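You operate a simulated robot arm through the tools that you are given. There is no shell and no other tool.

You run a simulated robot arm. Do the job below in one go: nothing can be reset, and whatever is moved stays where it is left.

JOB
Serve two ladles of soup into the yellow bowl.
Fine: lid back on the pot, ladle back where it stood, and spill none. Set down upright: ladle.

It is judged by the outcome, as a careful person would: the job done as asked, and still so three seconds after it is handed in. It fails if anything else is knocked over, pushed out of place, dropped, spilled or broken. Lids that push on must go on centred and level and be pressed home; caps that screw on are set level and turned clockwise until they are tight.

ROBOT AND FRAMES
A 6-joint arm with a two-finger parallel gripper, fixed in place. Base frame: the origin is at the foot of the arm, x ahead of it, y to its left, z up; the work surface is at about z = 750. Lengths are in mm, angles in degrees, forces in N, time in s.
Its first joint turns from -166.0 to 166.0 degrees. Payload 3.91 kg.
The tool frame sits at the grasp point between the pads (the TCP): z along the fingers, y along the line on which they close. The tips reach 30 mm beyond it. Largest opening 110 mm; finger width 20, thickness 10; the body of the gripper, 48 by 112 mm, starts 55 mm behind the TCP.
Orientation is told as [roll, pitch, yaw] about the base's x, y, z axes, in that order, counted from this pose: with the fingers straight down and closing along the base's y, the tool's x points along the base's -x, its y along +y and its z along -z.

CONTROLS
- The arm moves only by the tool step_arm. Its arguments are lists of equal length, an entry for each row: "xyz": the shift along the tool's x, y, z in mm, a list of three; "dr": the turn, a rotation vector about the tool's x, y, z in degrees, a list of three. In form: {"xyz": [[tx, ty, tz], ...], "dr": [[ax, ay, az], ...]}. A call has 1 to 20 rows; each row shifts and turns the commanded pose from where the row before left it, along the tool's axes as they then stand. "claw" is the gripper command, from -1 (shut) to 1 (fully open), values between in proportion, set as the call begins (left out, the last holds). A row lasts 0.2 s, in which the tool goes at most 50 mm and 8.6 degrees; a call with a longer step from one row to the next is refused whole, and so is a gripper value outside its range. Where a pose cannot be reached the arm comes as near as it can. A force on the tool above 90 N (or 10 N above the force at the start of the call, whichever is more), or a blocked arm, ends the call early, and 0.2 s more pass. Each finger travels about 108 mm/s and halts on what it meets, pressing with about 34 N; the grip force reading is that of the motor and also rises with nothing between the fingers. The clock runs only during rows and for 0.2 s after the last one: add rows that do not move to give the fingers time. It gives the time, the measured TCP pose, the force on the tool (base axes), the opening and the grip force at its end, in the units of the frame above (readings bear some noise), with the torque about the TCP (base axes, N m) and any sound that the robot's microphone picked up, and new pictures: "show" is both (left out), scene, wrist or none.
- Cameras (640 x 400 px; columns grow to the right, rows downward): "scene" is fixed at [399, 500.5, 1581.9]; the picture's right is [-0.70, -0.71, 0.00], its down [-0.43, 0.42, -0.80] and it looks along [0.57, -0.56, -0.61] (base axes); focal length 346 px, centre (320, 200). "wrist" rides on the gripper at [72, 17, -103] in the tool frame; the picture's right is [-0.23, 0.97, 0.00], its down [-0.76, -0.18, -0.62] and it looks along [-0.61, -0.14, 0.78] (tool axes); focal length 222 px, centre (320, 200). There is no depth. A picture from a camera that has moved, and an enlarged one, comes with that camera's place and axes in the base frame and with its lens.
- zoom(camera, box): a new picture of the part [left, top, right, bottom] of that camera's present view, enlarged. The clock stands still meanwhile.
- job_done(): hands the job in; it is judged then, once.

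Places have to be worked out from the pictures, the camera data and where the tool is seen. Open the gripper and draw the arm clear of the work before you hand the job in, unless the task says otherwise.

The tools are called after "Emit:" by a JSON object that holds its "op" and its "data". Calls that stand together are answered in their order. step_arm: Moves the arm, as the interface text tells. Its arguments: {"type":"object","properties":{"xyz":{"type":"array","items":{"type":"array","items":{"type":"number"}}},"dr":{"type":"array","items":{"type":"array","items":{"type":"number"}}},"claw":{"type":"number"},"show":{"type":"string","enum":["both","scene","wrist","none"]}},"required":["xyz","dr"]} The other tools are called the same way: zoom (camera, box) takes an enlarged picture of a part of a camera's view; job_done () hands the job in.

At the start:

```text
time_s: 0.0
tool_pos: [606.6, -199.8, 1274.4]
ee_rot: [-0.1, 0.0, -0.1]
wrist_force: [-0.1, -0.4, 0.4]
ft_torque: [0.01, 0.02, 0.0]
gripper_width: 109.7
grasp_force: 0.0
```

scene: 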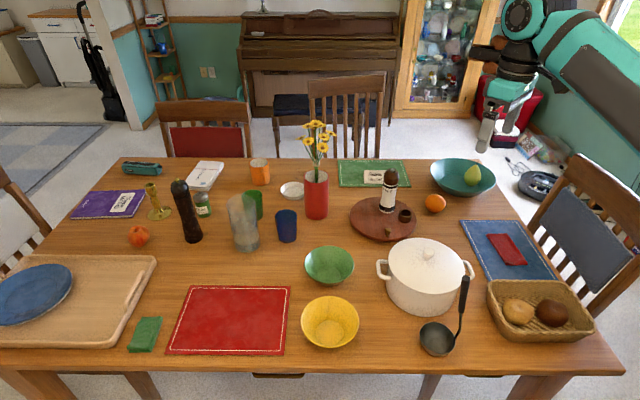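
wrist: 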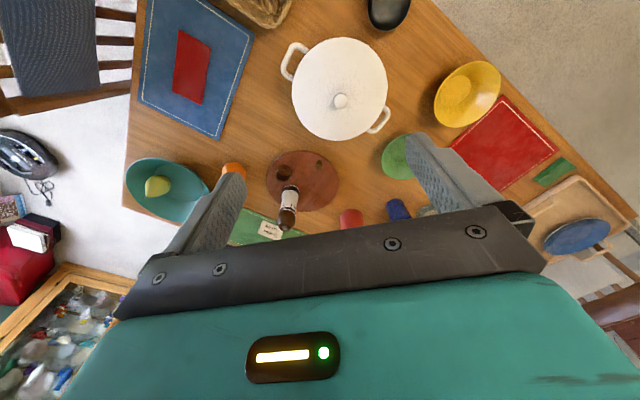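

I see the white lidded pot at right, a black ladle standing on the table near it, and the yellow bowl. I zoom in on these to work out positions.

Emit:
{"op": "zoom", "data": {"camera": "scene", "box": [360, 220, 520, 380]}}

Emit:
{"op": "zoom", "data": {"camera": "scene", "box": [280, 220, 620, 400]}}

Emit:
{"op": "zoom", "data": {"camera": "wrist", "box": [260, 0, 520, 162]}}

```text
2.50 times, centred on (440, 300) of scene
camera zoom: at [399.0, 500.5, 1581.9], right [-0.7, -0.71, 0.0], down [-0.43, 0.42, -0.8], along [0.57, -0.56, -0.61], focal length 866 px, centre (20, -50)
```

zoom: 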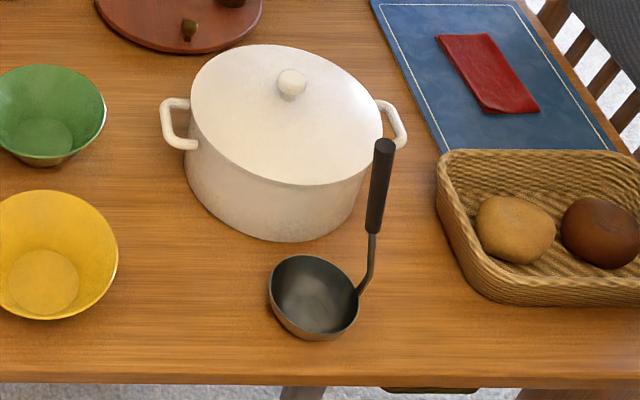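

```text
1.88 times, centred on (450, 310) of scene
camera zoom: at [399.0, 500.5, 1581.9], right [-0.7, -0.71, 0.0], down [-0.43, 0.42, -0.8], along [0.57, -0.56, -0.61], focal length 652 px, centre (75, -7)
```

zoom: 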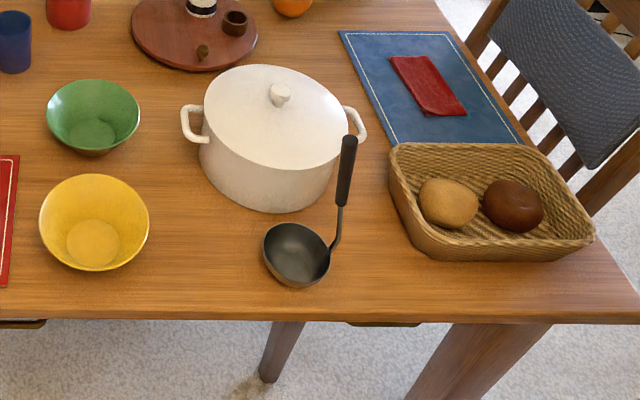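

```text
2.46 times, centred on (390, 81) of wrist
camera zoom: at [534.6, -182.3, 1376.8], right [0.23, 0.97, 0.0], down [0.76, -0.18, 0.62], along [0.61, -0.14, -0.78], focal length 547 px, centre (148, 493)
```

zoom: 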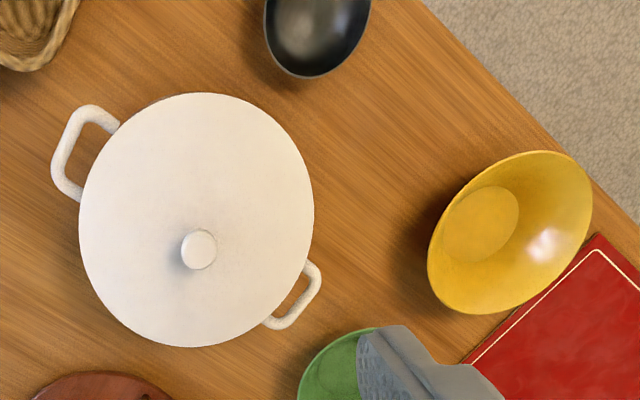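

Knob triangulates to about (664,-171,904), yellow bowl near (745,125), ladle bowl near (531,-36). I need a closer look at the ladle, so I move the wrist camera to face it.

Emit:
{"op": "step_arm", "data": {"xyz": [[24.7, 20.3, 21.5], [24.7, 20.3, 21.5], [24.7, 20.3, 21.5], [24.7, 20.3, 21.5], [24.7, 20.3, 21.5], [24.7, 20.3, 21.5], [24.7, 20.3, 21.5], [24.7, 20.3, 21.5], [24.7, 20.3, 21.5], [24.7, 20.3, 21.5]], "dr": [[0, 0, 0], [0, 0, 0], [0, 0, 0], [0, 0, 0], [0, 0, 0], [0, 0, 0], [0, 0, 0], [0, 0, 0], [0, 0, 0], [0, 0, 0]]}}

```text
time_s: 2.2
tool_pos: [359.6, 3.3, 1058.6]
ee_rot: [0.1, 0.0, 0.0]
wrist_force: [0.1, 0.2, -1.0]
ft_torque: [0.02, 0.03, -0.01]
gripper_width: 110.1
grasp_force: 0.1
camera wrist: at [288.0, 21.3, 1160.7], right [0.23, 0.97, 0.0], down [0.76, -0.18, 0.62], along [0.61, -0.14, -0.78], focal length 222 px, centre (320, 200)
```

scene: 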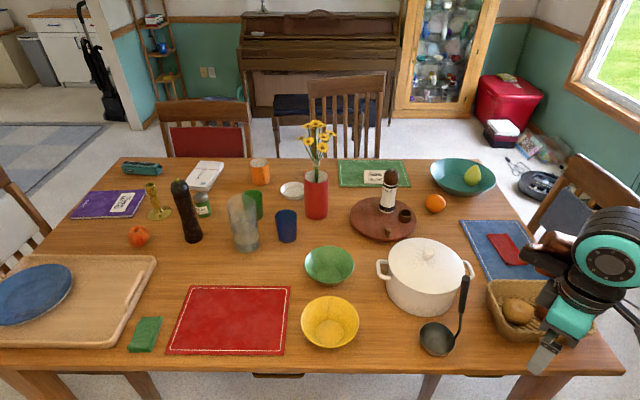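
wrist: 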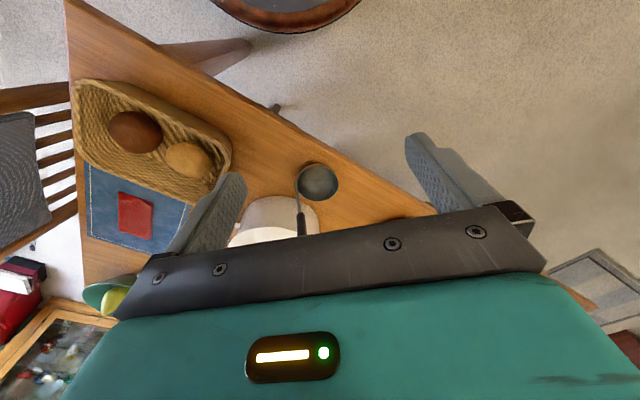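

Emit:
{"op": "zoom", "data": {"camera": "wrist", "box": [256, 150, 352, 246]}}

Emit:
{"op": "zoom", "data": {"camera": "scene", "box": [400, 260, 496, 370]}}

```text
4.17 times, centred on (304, 198) of wrist
camera zoom: at [288.0, 21.3, 1160.7], right [0.23, 0.97, 0.0], down [0.76, -0.18, 0.62], along [0.61, -0.14, -0.78], focal length 926 px, centre (387, 208)
```

zoom: 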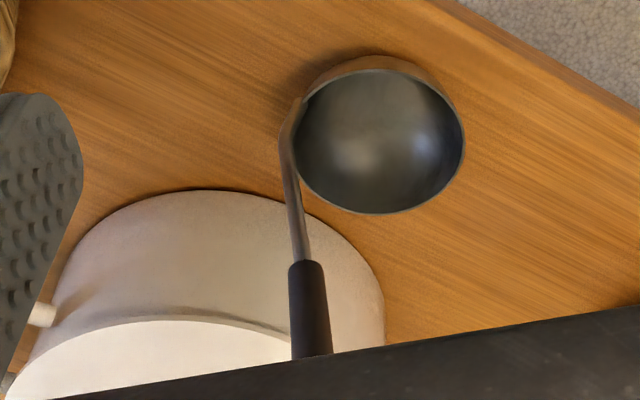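

```text
3.64 times, centred on (448, 315) of scene
camera zoom: at [399.0, 500.5, 1581.9], right [-0.7, -0.71, 0.0], down [-0.43, 0.42, -0.8], along [0.57, -0.56, -0.61], focal length 1260 px, centre (-146, -218)
```

zoom: 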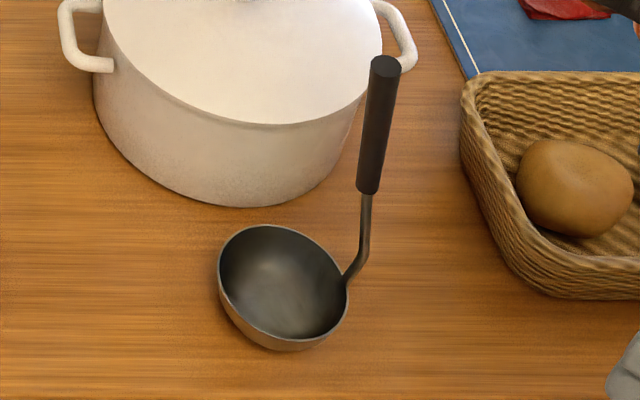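

Ladle: rim centre about (532,-40,794), handle grip from (511,-63,898) up to about (525,-45,1020), lying in a plane at azimuth ~49°. Now I check the pot lid and knob shape in detail.

Emit:
{"op": "zoom", "data": {"camera": "scene", "box": [370, 225, 480, 320]}}

Emit:
{"op": "step_arm", "data": {"xyz": [[-8, -18, -18], [-8, -18, -12], [-8, -18, 0], [-8, -18, 0], [-8, -18, 0], [-6, -18, 0], [0, 0, 0]], "dr": [[0, 0, 0], [0, 0, 0], [0, 0, 0], [0, 0, 0], [0, 0, 0], [0, 0, 0], [0, 0, 0]]}}

```text
4.21 times, centred on (425, 272) of scene
camera zoom: at [399.0, 500.5, 1581.9], right [-0.7, -0.71, 0.0], down [-0.43, 0.42, -0.8], along [0.57, -0.56, -0.61], focal length 1459 px, centre (-122, -105)
```

zoom: 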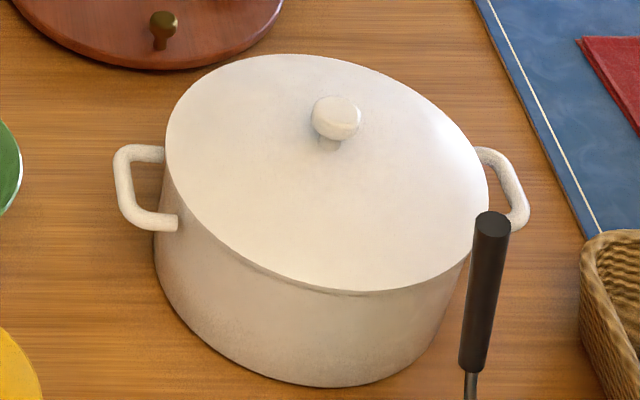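

```text
time_s: 3.8
tool_pos: [405.1, -104.4, 1090.4]
ee_rot: [0.1, -0.1, 0.1]
wrist_force: [0.1, 0.0, -0.1]
ft_torque: [0.03, -0.01, -0.01]
gripper_width: 110.2
grasp_force: 0.2
camera wrist: at [333.7, -87.0, 1192.2], right [0.23, 0.97, 0.0], down [0.76, -0.18, 0.62], along [0.61, -0.14, -0.78], focal length 222 px, centre (320, 200)
```

scene: 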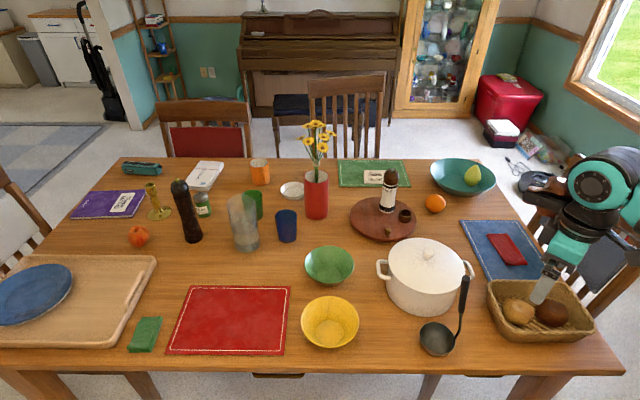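
wrist: 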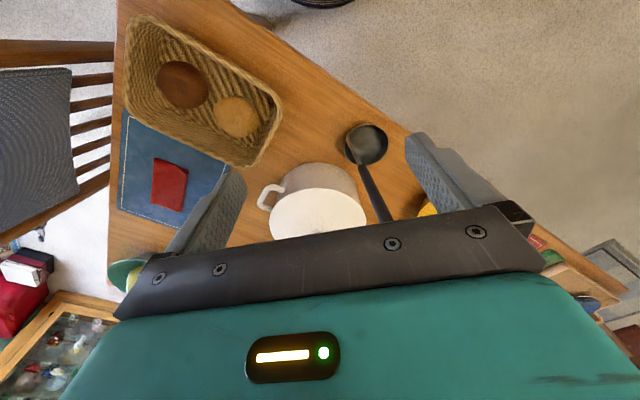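

Lid rim is around z≈870 with radius ≈106, and the mushroom knob head is centred at about z≈900. I move above the knob (staying above the ladle top), then descend partway to check alignment.

Emit:
{"op": "step_arm", "data": {"xyz": [[-43.2, -11.1, 0], [-43.2, -11.1, 0], [-43.2, -11.1, 0], [-43.2, -11.1, 0], [-43.2, -11.1, 0], [-43.2, -11.1, 0], [0, 0, 40], [0, 0, 40], [0, 0, 40], [0, 0, 0]], "dr": [[0, 0, 0], [0, 0, 0], [0, 0, 0], [0, 0, 0], [0, 0, 0], [0, 0, 0], [0, 0, 0], [0, 0, 0], [0, 0, 0], [0, 0, 0]], "claw": 0.2}}

Emit:
{"op": "zoom", "data": {"camera": "scene", "box": [370, 205, 490, 300]}}

Emit:
{"op": "zoom", "data": {"camera": "wrist", "box": [180, 60, 500, 260]}}

```text
time_s: 6.0
tool_pos: [664.5, -169.9, 968.3]
ee_rot: [0.1, 0.0, 0.0]
wrist_force: [0.2, 0.1, 0.6]
ft_torque: [0.02, -0.01, 0.0]
gripper_width: 65.9
grasp_force: 0.0
camera wrist: at [592.5, -153.4, 1071.3], right [0.23, 0.97, 0.0], down [0.76, -0.18, 0.62], along [0.61, -0.14, -0.78], focal length 222 px, centre (320, 200)
```

scene: 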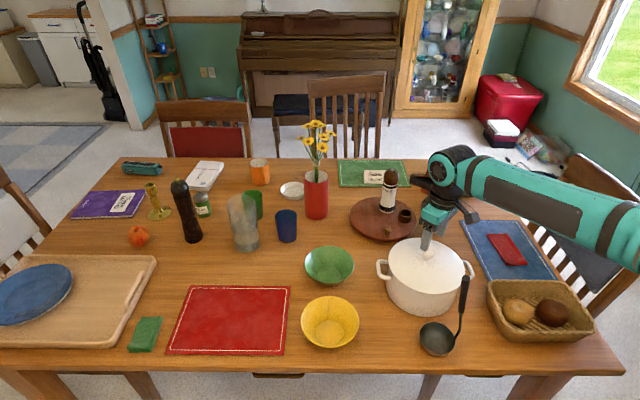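
wrist: 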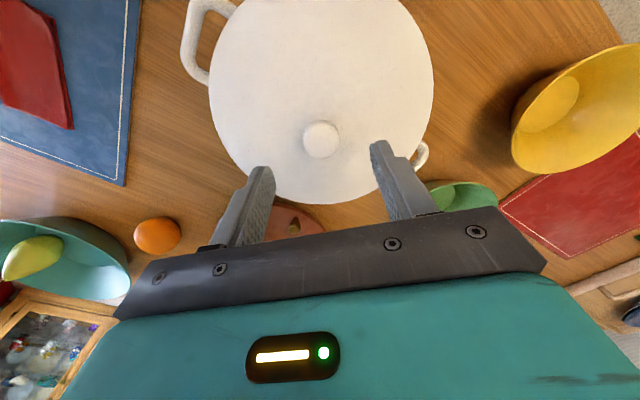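

```text
4.21 times, centred on (430, 252) of scene
camera zoom: at [399.0, 500.5, 1581.9], right [-0.7, -0.71, 0.0], down [-0.43, 0.42, -0.8], along [0.57, -0.56, -0.61], focal length 1459 px, centre (-143, -21)
```

zoom: 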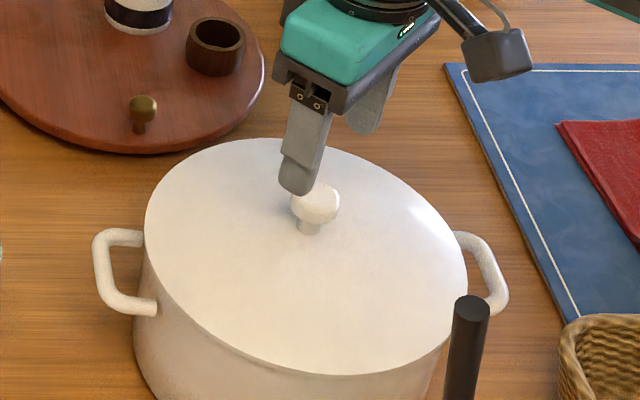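

```text
2.00 times, centred on (340, 160) of wrist
camera zoom: at [592.5, -153.4, 1071.3], right [0.23, 0.97, 0.0], down [0.76, -0.18, 0.62], along [0.61, -0.14, -0.78], focal length 444 px, centre (280, 280)
```

zoom: 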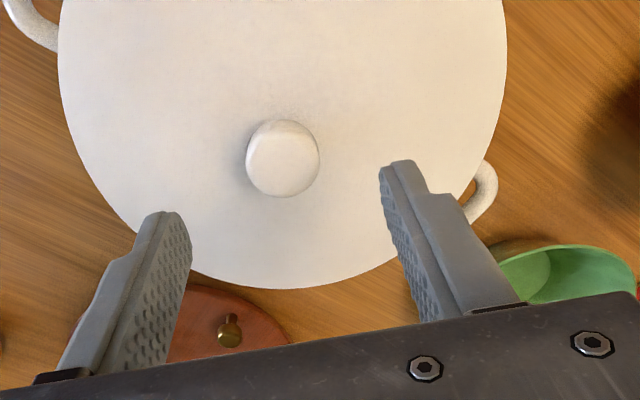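

The knob lies right under the TCP (≈(664.5,-169.5)). I descend 46 mm so the tips straddle the knob head and check before closing.

Emit:
{"op": "step_arm", "data": {"xyz": [[0, 0, 20], [0, 0, 16], [0, 0, 10], [0, 0, 0]], "dr": [[0, 0, 0], [0, 0, 0], [0, 0, 0], [0, 0, 0]]}}

Emit:
{"op": "zoom", "data": {"camera": "scene", "box": [395, 225, 465, 280]}}

Emit:
{"op": "zoom", "data": {"camera": "wrist", "box": [220, 120, 420, 245]}}

```text
time_s: 7.0
tool_pos: [665.1, -171.6, 924.6]
ee_rot: [0.0, -0.1, 0.0]
wrist_force: [-0.8, -0.1, -0.6]
ft_torque: [-0.02, 0.01, 0.01]
gripper_width: 65.8
grasp_force: 0.0
camera wrist: at [592.8, -154.4, 1025.9], right [0.23, 0.97, 0.0], down [0.76, -0.18, 0.62], along [0.61, -0.14, -0.78], focal length 222 px, centre (320, 200)
```

scene: 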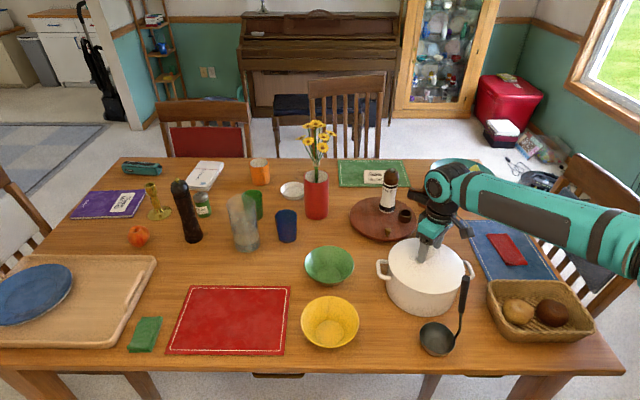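
wrist: 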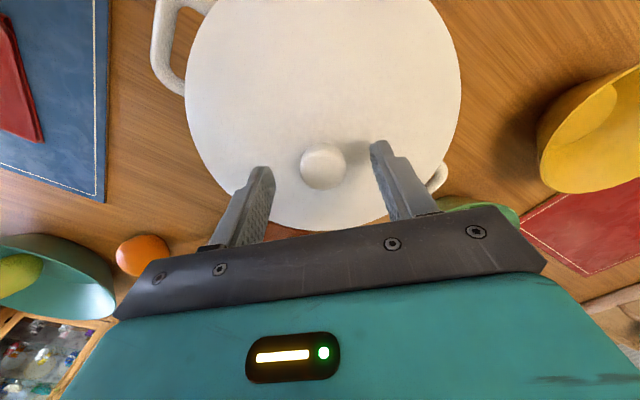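

```text
7.27 times, centred on (430, 252) of scene
camera zoom: at [399.0, 500.5, 1581.9], right [-0.7, -0.71, 0.0], down [-0.43, 0.42, -0.8], along [0.57, -0.56, -0.61], focal length 2520 px, centre (-480, -182)
```

zoom: 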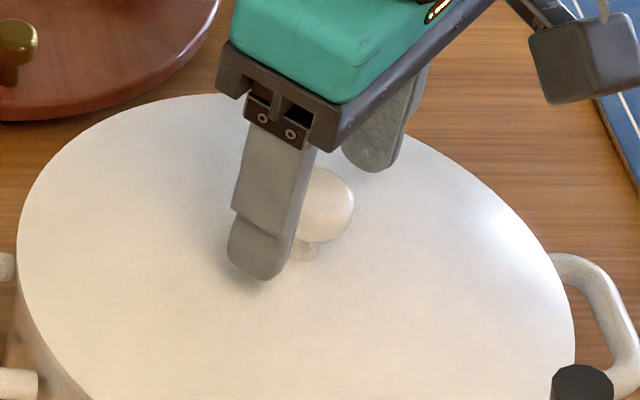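

```text
3.20 times, centred on (320, 182) of wrist
camera zoom: at [592.8, -154.4, 1025.9], right [0.23, 0.97, 0.0], down [0.76, -0.18, 0.62], along [0.61, -0.14, -0.78], focal length 711 px, centre (320, 256)
```

zoom: 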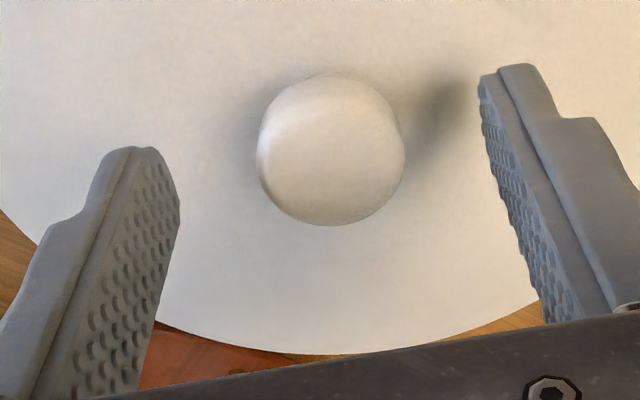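

Tips are on either side of the knob, aligned. I lower 5 mm more and close on the knob head.

Emit:
{"op": "step_arm", "data": {"xyz": [[0, 1.5, 5], [0, 0, 0]], "dr": [[0, 0, 0], [0, 0, 0]], "claw": 0.2, "show": "none"}}

Emit:
{"op": "step_arm", "data": {"xyz": [[0, 0, 0], [0, 0, 0], [0, 0, 0], [0, 0, 0]], "dr": [[0, 0, 0], [0, 0, 0], [0, 0, 0], [0, 0, 0]], "claw": -1}}

Emit:
{"op": "zoom", "data": {"camera": "scene", "box": [395, 225, 465, 280]}}

Emit:
{"op": "zoom", "data": {"camera": "wrist", "box": [220, 120, 420, 245]}}

```text
time_s: 7.6
tool_pos: [664.3, -169.4, 918.8]
ee_rot: [-0.1, 0.1, 0.0]
wrist_force: [0.0, 0.5, -0.4]
ft_torque: [0.0, -0.05, 0.04]
gripper_width: 66.1
grasp_force: 0.2
```

```text
time_s: 8.6
tool_pos: [665.2, -169.1, 919.7]
ee_rot: [0.0, 0.0, -0.1]
wrist_force: [-0.5, 0.7, 1.3]
ft_torque: [-0.01, 0.07, -0.09]
gripper_width: 28.8
grasp_force: 34.0
camera wrist: at [592.9, -152.6, 1020.8], right [0.23, 0.97, 0.0], down [0.76, -0.18, 0.62], along [0.61, -0.14, -0.78], focal length 222 px, centre (320, 200)
```

scene: 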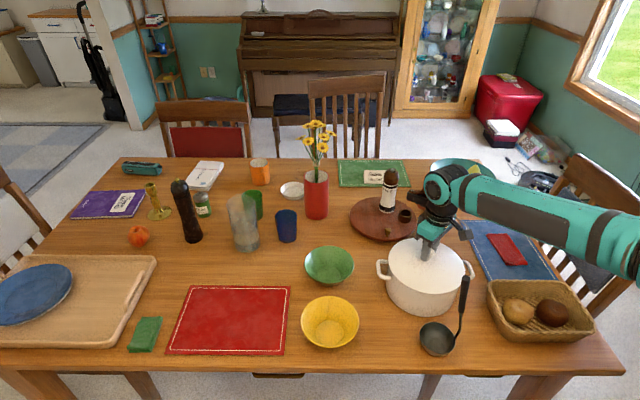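
wrist: 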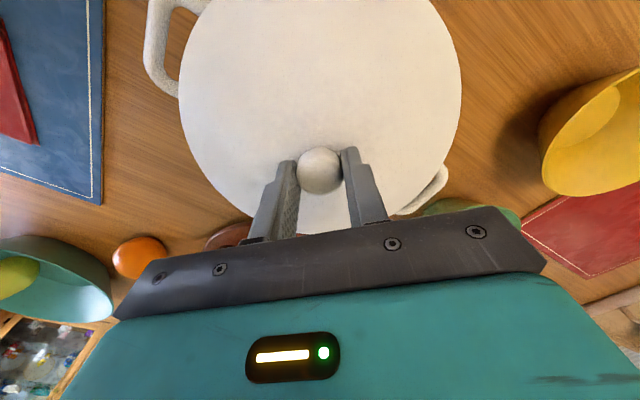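

```text
7.27 times, centred on (430, 252) of scene
camera zoom: at [399.0, 500.5, 1581.9], right [-0.7, -0.71, 0.0], down [-0.43, 0.42, -0.8], along [0.57, -0.56, -0.61], focal length 2520 px, centre (-480, -182)
```

zoom: 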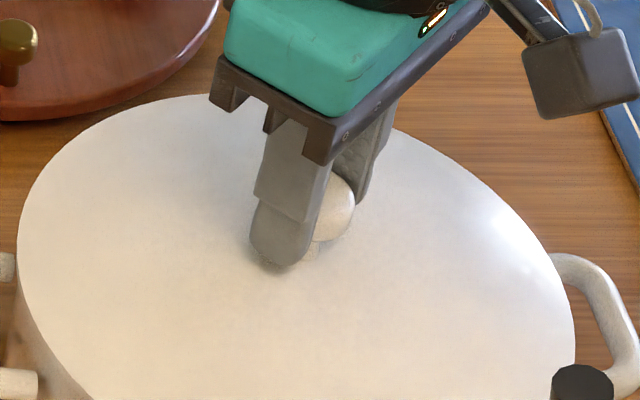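

```text
3.20 times, centred on (320, 182) of wrist
camera zoom: at [592.9, -152.6, 1020.8], right [0.23, 0.97, 0.0], down [0.76, -0.18, 0.62], along [0.61, -0.14, -0.78], focal length 711 px, centre (320, 256)
```

zoom: 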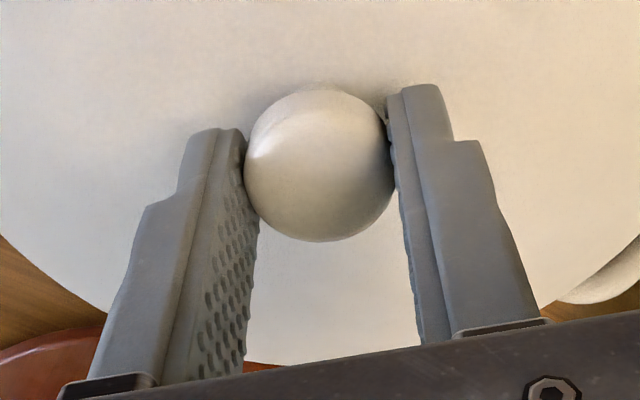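

Firm grip at 28.8 mm. I lift slowly straight up and watch the force and lid.

Emit:
{"op": "step_arm", "data": {"xyz": [[0, 0, -5], [0, 0, -8], [0, 0, -12], [0, 0, -15], [0, 0, -15], [0, 0, 0]], "dr": [[0, 0, 0], [0, 0, 0], [0, 0, 0], [0, 0, 0], [0, 0, 0], [0, 0, 0]]}}

Emit:
{"op": "zoom", "data": {"camera": "scene", "box": [360, 200, 500, 320]}}

```text
time_s: 10.0
tool_pos: [665.1, -170.0, 973.2]
ee_rot: [-0.1, 0.0, -0.1]
wrist_force: [0.5, -0.1, -4.1]
ft_torque: [-0.03, -0.01, 0.02]
gripper_width: 28.9
grasp_force: 33.7
camera wrist: at [592.8, -152.5, 1075.6], right [0.23, 0.97, 0.0], down [0.76, -0.18, 0.62], along [0.61, -0.14, -0.78], focal length 222 px, centre (320, 200)
```

scene: 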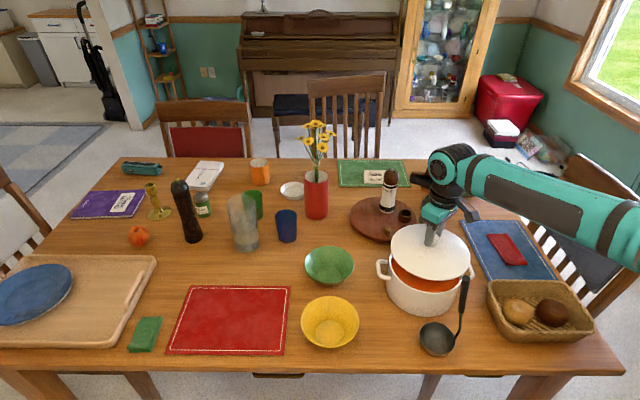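
wrist: 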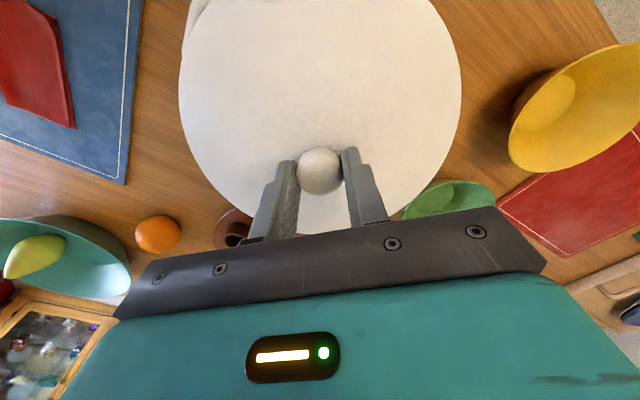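

```text
3.33 times, centred on (430, 260) of scene
camera zoom: at [399.0, 500.5, 1581.9], right [-0.7, -0.71, 0.0], down [-0.43, 0.42, -0.8], along [0.57, -0.56, -0.61], focal length 1155 px, centre (-47, 0)
```

zoom: 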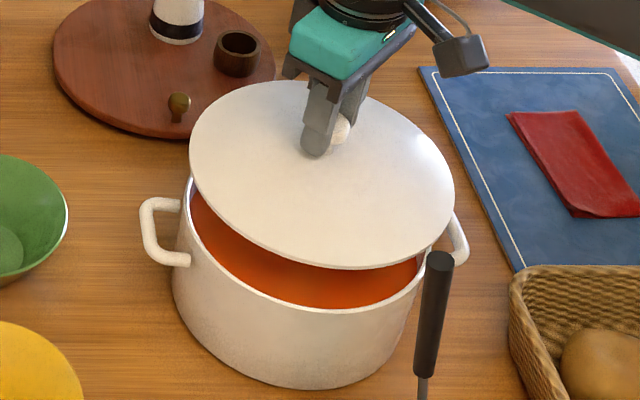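

Lid came free level (about 0.4 kg), orange soup visible. I raise a bit and carry the lid to the clear table spot around (702,-394).

Emit:
{"op": "step_arm", "data": {"xyz": [[0, 0, -15], [0, -10, -10], [-4, -24, 0], [-6, -30, 0], [-6, -30, 0], [-6, -30, 0], [-6, -30, 0], [-5, -30, 0], [-4, -24, 0], [0, -12, 0], [0, -4, 0], [0, 0, 0]], "dr": [[0, 0, 0], [0, 0, 0], [0, 0, 0], [0, 0, 0], [0, 0, 0], [0, 0, 0], [0, 0, 0], [0, 0, 0], [0, 0, 0], [0, 0, 0], [0, 0, 0], [0, 0, 0]]}}

Emit:
{"op": "zoom", "data": {"camera": "scene", "box": [340, 170, 600, 340]}}

```text
time_s: 12.6
tool_pos: [702.4, -393.6, 998.7]
ee_rot: [0.0, 0.0, 0.0]
wrist_force: [0.0, -0.3, -4.2]
ft_torque: [-0.02, -0.01, -0.01]
gripper_width: 28.9
grasp_force: 33.7
camera wrist: at [630.2, -376.6, 1100.8], right [0.23, 0.97, 0.0], down [0.76, -0.18, 0.62], along [0.61, -0.14, -0.78], focal length 222 px, centre (320, 200)
```

scene: 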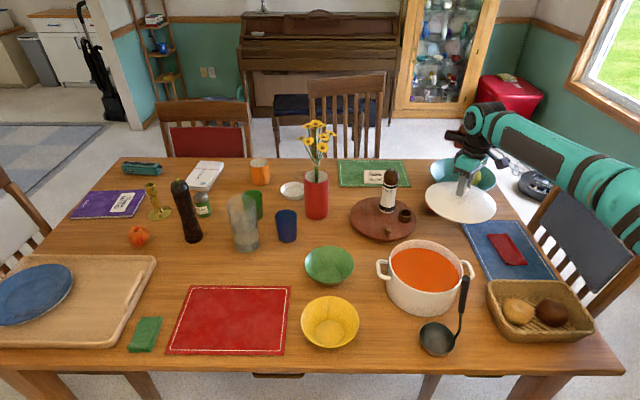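
wrist: 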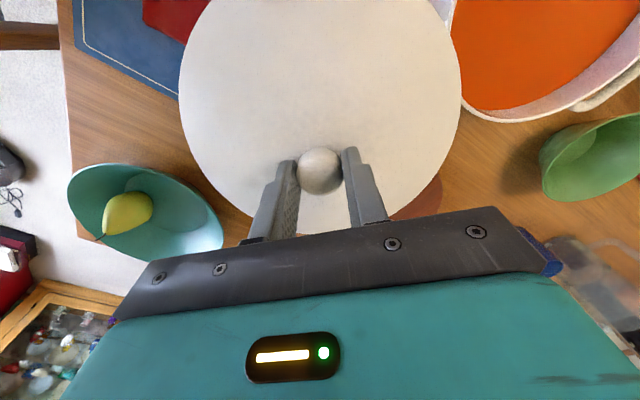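

```text
2.35 times, centred on (470, 255) of scene
camera zoom: at [399.0, 500.5, 1581.9], right [-0.7, -0.71, 0.0], down [-0.43, 0.42, -0.8], along [0.57, -0.56, -0.61], focal length 815 px, centre (-33, 71)
```

zoom: 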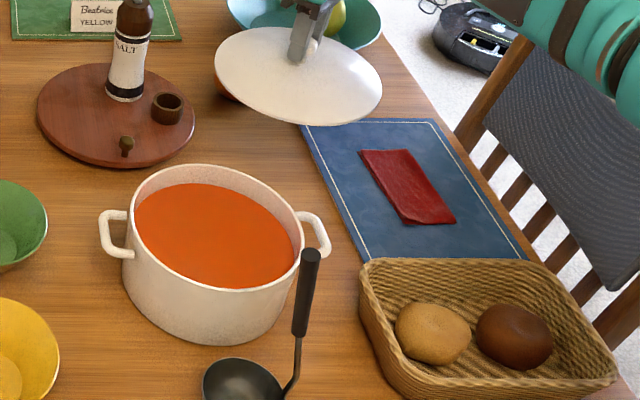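

To keep clear of the turntable I shift the target to about (694,-388), then lower most of the way.

Emit:
{"op": "step_arm", "data": {"xyz": [[4, 3, 10], [4, 3, 25], [0, 0, 30], [0, 0, 30], [0, 0, 30], [0, 0, 25], [0, 0, 15], [0, 0, 8], [0, 0, 0], [0, 0, 0]], "dr": [[0, 0, 0], [0, 0, 0], [0, 0, 0], [0, 0, 0], [0, 0, 0], [0, 0, 0], [0, 0, 0], [0, 0, 0], [0, 0, 0], [0, 0, 0]]}}

Emit:
{"op": "zoom", "data": {"camera": "scene", "box": [370, 170, 530, 290]}}

```text
time_s: 14.8
tool_pos: [692.7, -388.2, 826.5]
ee_rot: [0.0, 0.0, 0.0]
wrist_force: [0.1, 0.4, -4.1]
ft_torque: [0.03, -0.02, 0.0]
gripper_width: 29.0
grasp_force: 34.4
camera wrist: at [622.2, -371.3, 927.9], right [0.23, 0.97, 0.0], down [0.76, -0.18, 0.62], along [0.61, -0.14, -0.78], focal length 222 px, centre (320, 200)
```

scene: 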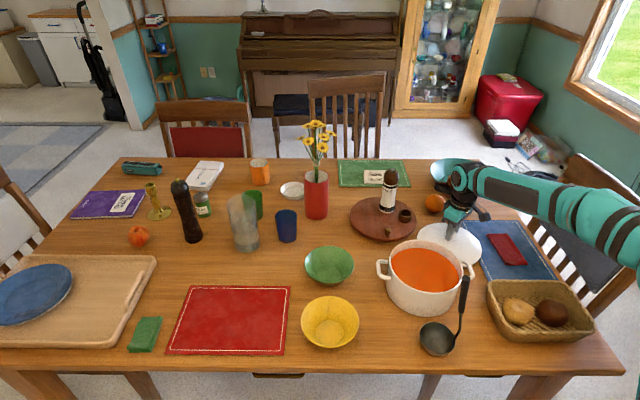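
wrist: 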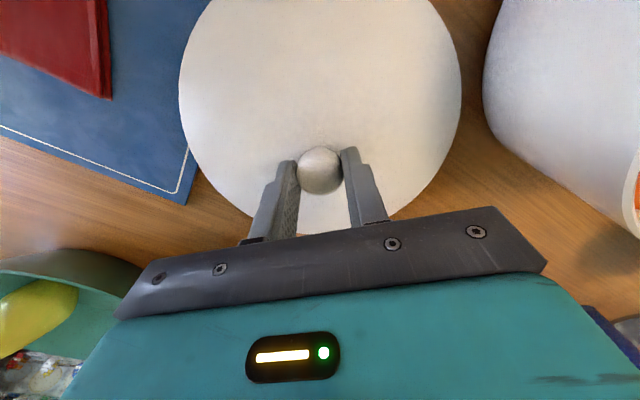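

```text
3.33 times, centred on (450, 230) of scene
camera zoom: at [399.0, 500.5, 1581.9], right [-0.7, -0.71, 0.0], down [-0.43, 0.42, -0.8], along [0.57, -0.56, -0.61], focal length 1155 px, centre (-113, 100)
```

zoom: 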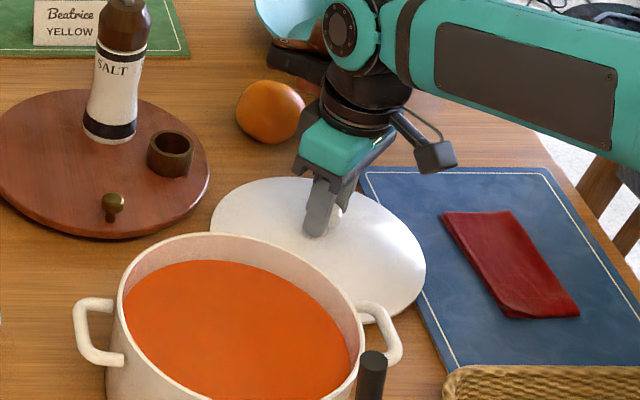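

Lid is about 25 mm above the table with clear margins on all sides. I lower it gently and check for contact.

Emit:
{"op": "step_arm", "data": {"xyz": [[0, 0, 5], [0, 0, 5], [0, 0, 4], [0, 0, 0]], "dr": [[0, 0, 0], [0, 0, 0], [0, 0, 0], [0, 0, 0]], "show": "none"}}

Emit:
{"op": "step_arm", "data": {"xyz": [[0, 0, 2], [0, 0, 2], [0, 0, 0]], "dr": [[0, 0, 0], [0, 0, 0], [0, 0, 0]], "show": "none"}}

Emit:
{"op": "step_arm", "data": {"xyz": [[0, 0, 2], [0, 0, 2], [0, 0, 0]], "dr": [[0, 0, 0], [0, 0, 0], [0, 0, 0]], "show": "scene"}}

```text
time_s: 15.8
tool_pos: [693.8, -387.9, 815.7]
ee_rot: [-0.2, -0.4, -0.1]
wrist_force: [9.3, 1.1, 73.7]
ft_torque: [0.27, -0.26, -0.2]
gripper_width: 29.1
grasp_force: 33.9
```

```text
time_s: 16.2
tool_pos: [695.0, -388.8, 816.1]
ee_rot: [-0.3, -0.6, 0.0]
wrist_force: [1.7, 3.2, 21.4]
ft_torque: [0.3, 0.35, 0.0]
gripper_width: 29.0
grasp_force: 33.8
stopped in row 2: the force on the tool passed its limit at 94 N (the readings are from after the stop); the commanded pose is now the measured one
```

```text
time_s: 17.0
tool_pos: [695.8, -388.0, 815.9]
ee_rot: [-0.5, -1.0, 0.0]
wrist_force: [8.8, -4.4, 88.2]
ft_torque: [0.62, 0.25, -0.31]
gripper_width: 29.0
grasp_force: 33.6
```

scene: 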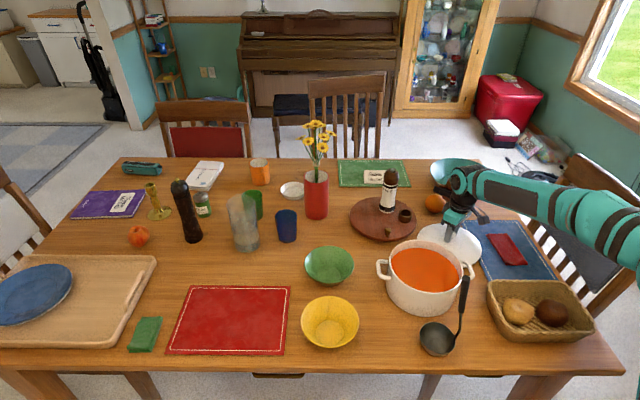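

Contact came at TCP z≈816, so the lid has a skirt underneath. I relieve the push before releasing.

Emit:
{"op": "step_arm", "data": {"xyz": [[0, 0, -2], [0, 0, -1.5], [0, 0, 0]], "dr": [[0, 0, 0], [0, 0, 0], [0, 0, 0]], "show": "none"}}

```text
time_s: 17.8
tool_pos: [694.2, -387.1, 813.1]
ee_rot: [0.0, -0.2, 0.0]
wrist_force: [-0.8, -0.7, -0.4]
ft_torque: [-0.37, 0.15, -0.08]
gripper_width: 29.3
grasp_force: 33.8
```

Force is back to ~0, the lid rests on the table. I open the fingers and rise straight up.

Emit:
{"op": "step_arm", "data": {"xyz": [[0, 0, 0], [0, 0, 0], [0, 0, 0], [0, 0, 0]], "dr": [[0, 0, 0], [0, 0, 0], [0, 0, 0], [0, 0, 0]], "claw": 0.2, "show": "none"}}

Emit:
{"op": "step_arm", "data": {"xyz": [[0, 0, -10], [0, 0, -30], [0, 0, -40], [0, 0, -45], [0, 0, -45], [0, 0, -45], [0, 0, -30], [0, 0, 0]], "dr": [[0, 0, 0], [0, 0, 0], [0, 0, 0], [0, 0, 0], [0, 0, 0], [0, 0, 0], [0, 0, 0], [0, 0, 0]]}}

Emit:
{"op": "zoom", "data": {"camera": "scene", "box": [370, 170, 530, 290]}}

Emit:
{"op": "zoom", "data": {"camera": "wrist", "box": [160, 0, 480, 240]}}

```text
time_s: 18.8
tool_pos: [694.9, -388.4, 813.8]
ee_rot: [-0.2, -0.4, 0.0]
wrist_force: [0.1, -0.1, 0.6]
ft_torque: [0.03, -0.01, -0.01]
gripper_width: 65.7
grasp_force: 0.1
```

```text
time_s: 20.6
tool_pos: [694.3, -387.1, 1059.7]
ee_rot: [-0.1, -0.4, 0.0]
wrist_force: [0.5, -0.3, -0.5]
ft_torque: [-0.02, -0.03, 0.0]
gripper_width: 65.7
grasp_force: 0.0
camera wrist: at [621.8, -369.6, 1161.5], right [0.23, 0.97, 0.0], down [0.76, -0.18, 0.63], along [0.61, -0.14, -0.78], focal length 222 px, centre (320, 200)
```

scene: 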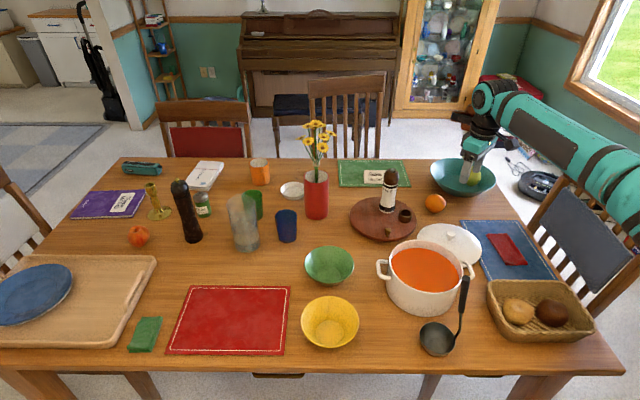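
wrist: 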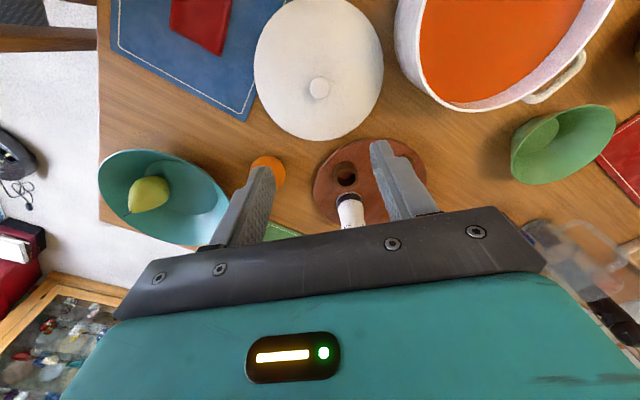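

```text
3.33 times, centred on (450, 230) of scene
camera zoom: at [399.0, 500.5, 1581.9], right [-0.7, -0.71, 0.0], down [-0.43, 0.42, -0.8], along [0.57, -0.56, -0.61], focal length 1155 px, centre (-113, 100)
```

zoom: 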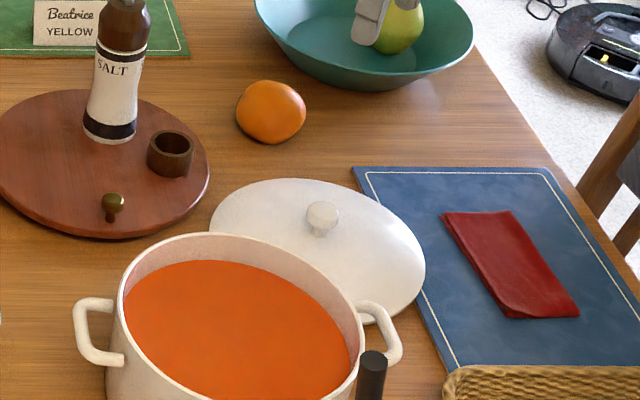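

```text
1.67 times, centred on (320, 120) of wrist
camera zoom: at [621.8, -369.6, 1161.5], right [0.23, 0.97, 0.0], down [0.76, -0.18, 0.63], along [0.61, -0.14, -0.78], focal length 370 px, centre (320, 333)
```

zoom: 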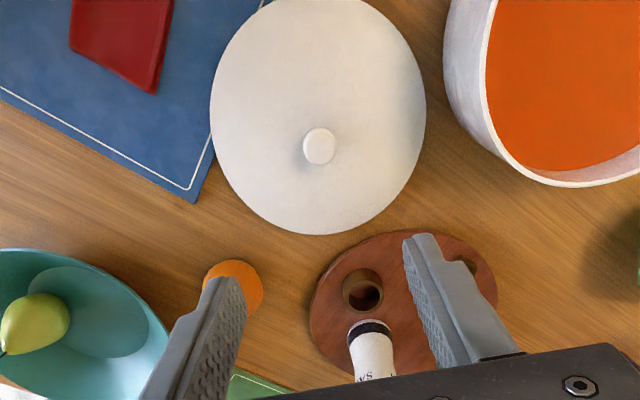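

Lid rests flat and clear of everything. Next I go above the ladle handle (≈(521,-50)) at safe height and yaw by 48° so the fingers close across the ladle's plane.

Emit:
{"op": "step_arm", "data": {"xyz": [[17.3, 33.7, -5], [17.3, 33.7, -5], [17.3, 33.7, -5], [17.3, 33.7, -5], [17.3, 33.7, -5], [17.3, 33.7, -5], [17.3, 33.7, -5], [17.3, 33.7, -5], [17.3, 33.7, -5], [17.3, 33.7, -5], [0, 0, 0], [0, 0, 0], [0, 0, 0], [0, 0, 0], [0, 0, 0], [0, 0, 0], [0, 0, 0]], "dr": [[0, 0, 0], [0, 0, 0], [0, 0, 0], [0, 0, 0], [0, 0, 0], [0, 0, 0], [0, 0, 0], [0, 0, 0], [0, 0, 0], [0, 0, 0], [0, 0, -8], [0, 0, -8], [0, 0, -8], [0, 0, -8], [0, 0, -8], [0, 0, -8], [0, 0, 0]]}}

Emit:
{"op": "zoom", "data": {"camera": "wrist", "box": [200, 40, 480, 240]}}

Emit:
{"op": "zoom", "data": {"camera": "scene", "box": [390, 200, 530, 370]}}

```text
time_s: 24.2
tool_pos: [520.5, -50.4, 1106.4]
ee_rot: [-0.4, 0.0, 48.1]
wrist_force: [0.3, -0.1, 0.0]
ft_torque: [0.01, -0.01, 0.01]
gripper_width: 65.9
grasp_force: 0.0
camera wrist: at [459.1, -92.5, 1208.5], right [-0.57, 0.82, -0.01], down [0.64, 0.45, 0.63], along [0.52, 0.35, -0.78], focal length 222 px, centre (320, 200)
```

scene: 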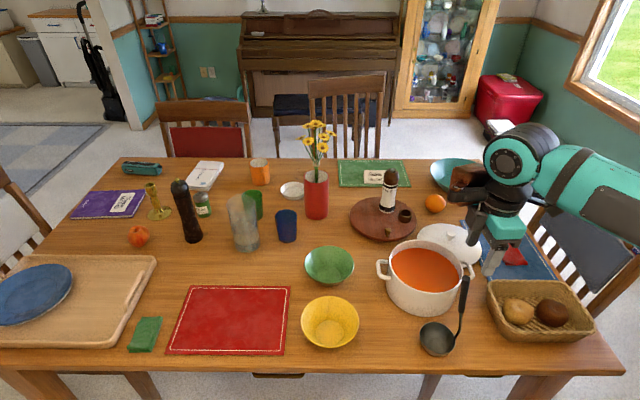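
wrist: 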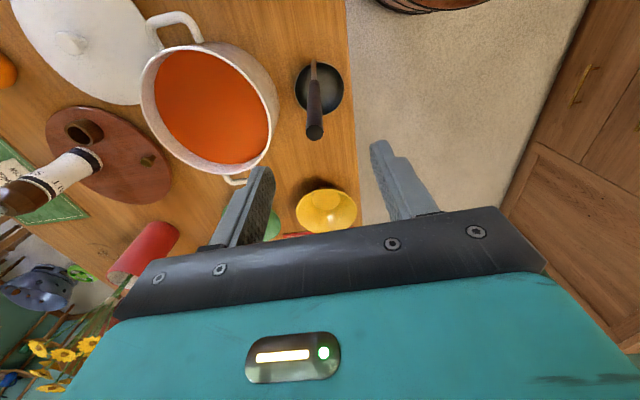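

```text
2.00 times, centred on (340, 140) of wrist
camera zoom: at [459.1, -92.5, 1208.5], right [-0.57, 0.82, -0.01], down [0.64, 0.45, 0.63], along [0.52, 0.35, -0.78], focal length 444 px, centre (280, 320)
```

zoom: 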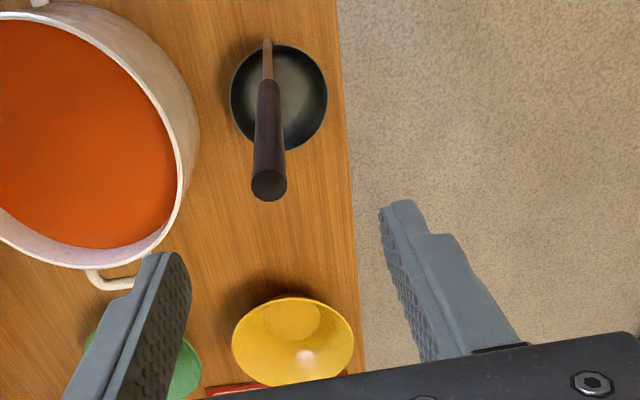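

```text
2.35 times, centred on (460, 285) of scene
camera zoom: at [399.0, 500.5, 1581.9], right [-0.7, -0.71, 0.0], down [-0.43, 0.42, -0.8], along [0.57, -0.56, -0.61], focal length 815 px, centre (-9, 0)
```

zoom: 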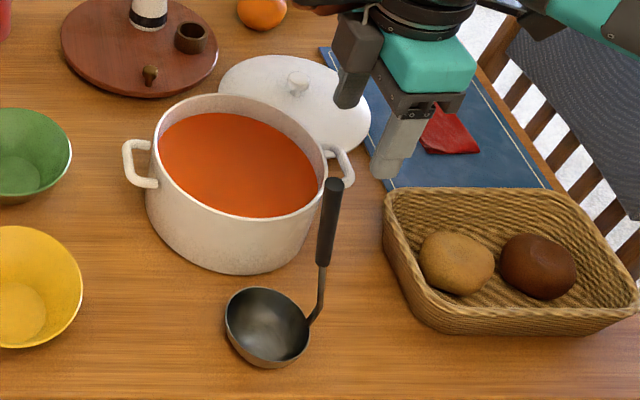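

The handle top triangulates to ≈(525,-53,1015); I shift about -4.5 mm along the closing line and descend around the grip to z≈985.

Emit:
{"op": "step_arm", "data": {"xyz": [[3.3, -4.5, 0], [0, 0, 25], [0, 0, 25], [0, 0, 25], [0, 0, 25], [0, 0, 15], [0, 0, 6], [0, 0, 0]], "dr": [[0, 0, 0], [0, 0, 0], [0, 0, 0], [0, 0, 0], [0, 0, 0], [0, 0, 0], [0, 0, 0], [0, 0, 0]]}}

Emit:
{"op": "zoom", "data": {"camera": "wrist", "box": [220, 100, 440, 240]}}

Emit:
{"op": "zoom", "data": {"camera": "scene", "box": [400, 230, 520, 370]}}

```text
time_s: 26.0
tool_pos: [523.0, -56.5, 985.6]
ee_rot: [-0.3, -0.1, 48.0]
wrist_force: [-0.8, -1.0, 1.2]
ft_torque: [0.0, 0.0, 0.0]
gripper_width: 65.9
grasp_force: 0.0
camera wrist: at [461.7, -98.4, 1087.5], right [-0.57, 0.82, -0.01], down [0.64, 0.45, 0.63], along [0.52, 0.35, -0.78], focal length 222 px, centre (320, 200)
```

scene: 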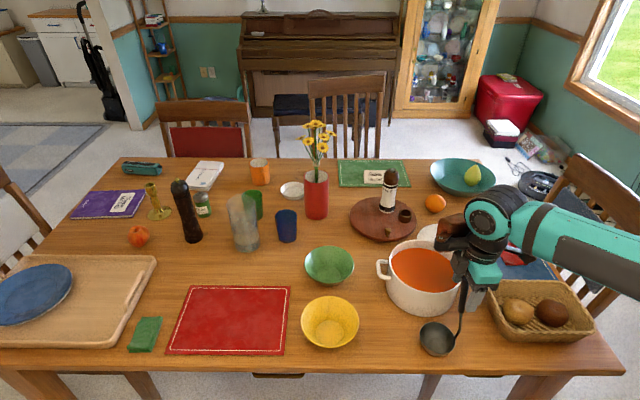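
wrist: 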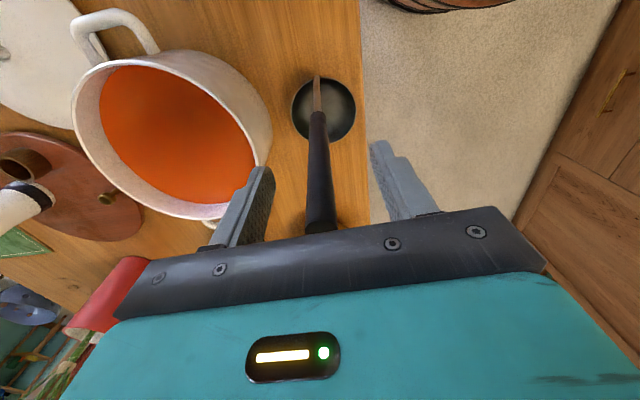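

```text
2.86 times, centred on (330, 170) of wrist
camera zoom: at [461.7, -98.4, 1087.5], right [-0.57, 0.82, -0.01], down [0.64, 0.45, 0.63], along [0.52, 0.35, -0.78], focal length 635 px, centre (291, 286)
```

zoom: 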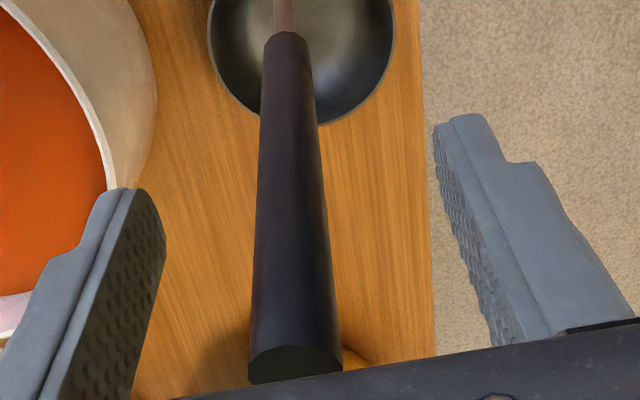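

```text
2.86 times, centred on (460, 300) of scene
camera zoom: at [399.0, 500.5, 1581.9], right [-0.7, -0.71, 0.0], down [-0.43, 0.42, -0.8], along [0.57, -0.56, -0.61], focal length 990 px, centre (-80, -86)
```

zoom: 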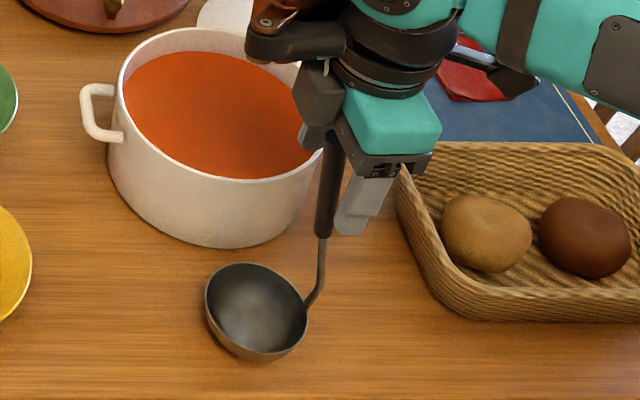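

The handle is exactly centred between the pads (pixel 291 vs expected 291). I close in two stages.

Emit:
{"op": "step_arm", "data": {"xyz": [[0, 0, 0], [0, 0, 0]], "dr": [[0, 0, 0], [0, 0, 0]], "claw": -0.6, "show": "none"}}

Emit:
{"op": "step_arm", "data": {"xyz": [[0, 0, 0], [0, 0, 0], [0, 0, 0]], "dr": [[0, 0, 0], [0, 0, 0], [0, 0, 0]], "claw": -1}}

Emit:
{"op": "zoom", "data": {"camera": "scene", "box": [400, 230, 520, 370]}}

Emit:
{"op": "zoom", "data": {"camera": "wrist", "box": [220, 60, 440, 240]}}

```text
time_s: 26.6
tool_pos: [522.4, -57.4, 985.4]
ee_rot: [-0.5, -0.2, 48.0]
wrist_force: [-0.2, -0.6, -0.1]
ft_torque: [0.01, 0.0, -0.01]
gripper_width: 21.9
grasp_force: 0.1
```

```text
time_s: 27.4
tool_pos: [522.9, -55.7, 986.7]
ee_rot: [-0.4, -0.1, 48.0]
wrist_force: [-0.9, 0.4, 1.2]
ft_torque: [0.22, 0.16, 0.01]
gripper_width: 16.2
grasp_force: 33.9
camera wrist: at [461.6, -98.4, 1087.7], right [-0.57, 0.82, -0.01], down [0.64, 0.45, 0.63], along [0.52, 0.35, -0.78], focal length 222 px, centre (320, 200)
```

scene: 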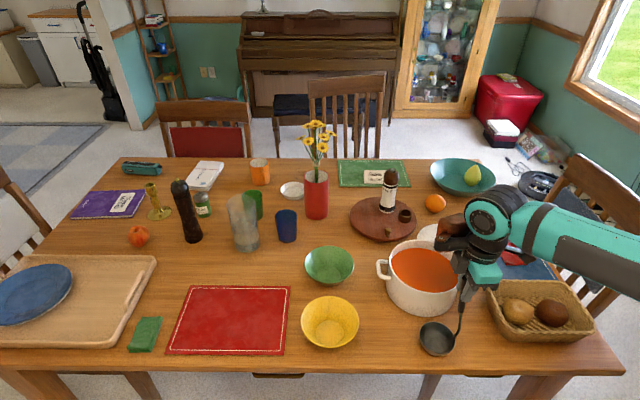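
wrist: 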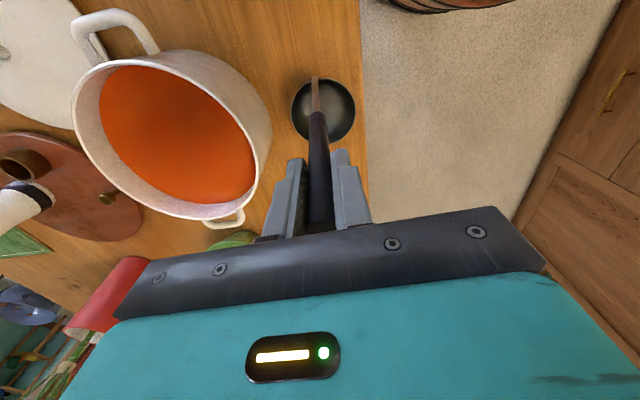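

```text
2.86 times, centred on (460, 300) of scene
camera zoom: at [399.0, 500.5, 1581.9], right [-0.7, -0.71, 0.0], down [-0.43, 0.42, -0.8], along [0.57, -0.56, -0.61], focal length 990 px, centre (-80, -86)
```

zoom: 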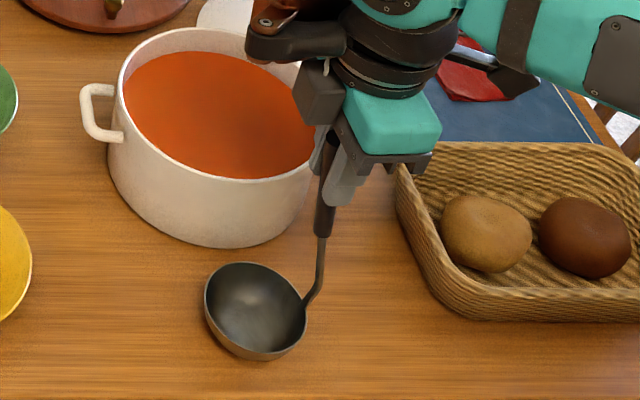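

```text
2.22 times, centred on (330, 150) of wrist
camera zoom: at [461.6, -98.4, 1087.7], right [-0.57, 0.82, -0.01], down [0.64, 0.45, 0.63], along [0.52, 0.35, -0.78], focal length 494 px, centre (298, 311)
```

zoom: 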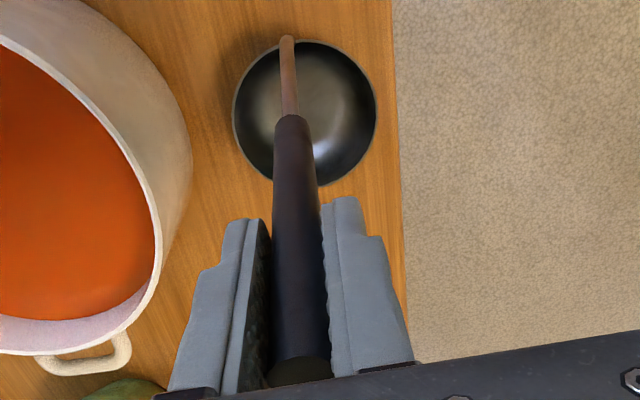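

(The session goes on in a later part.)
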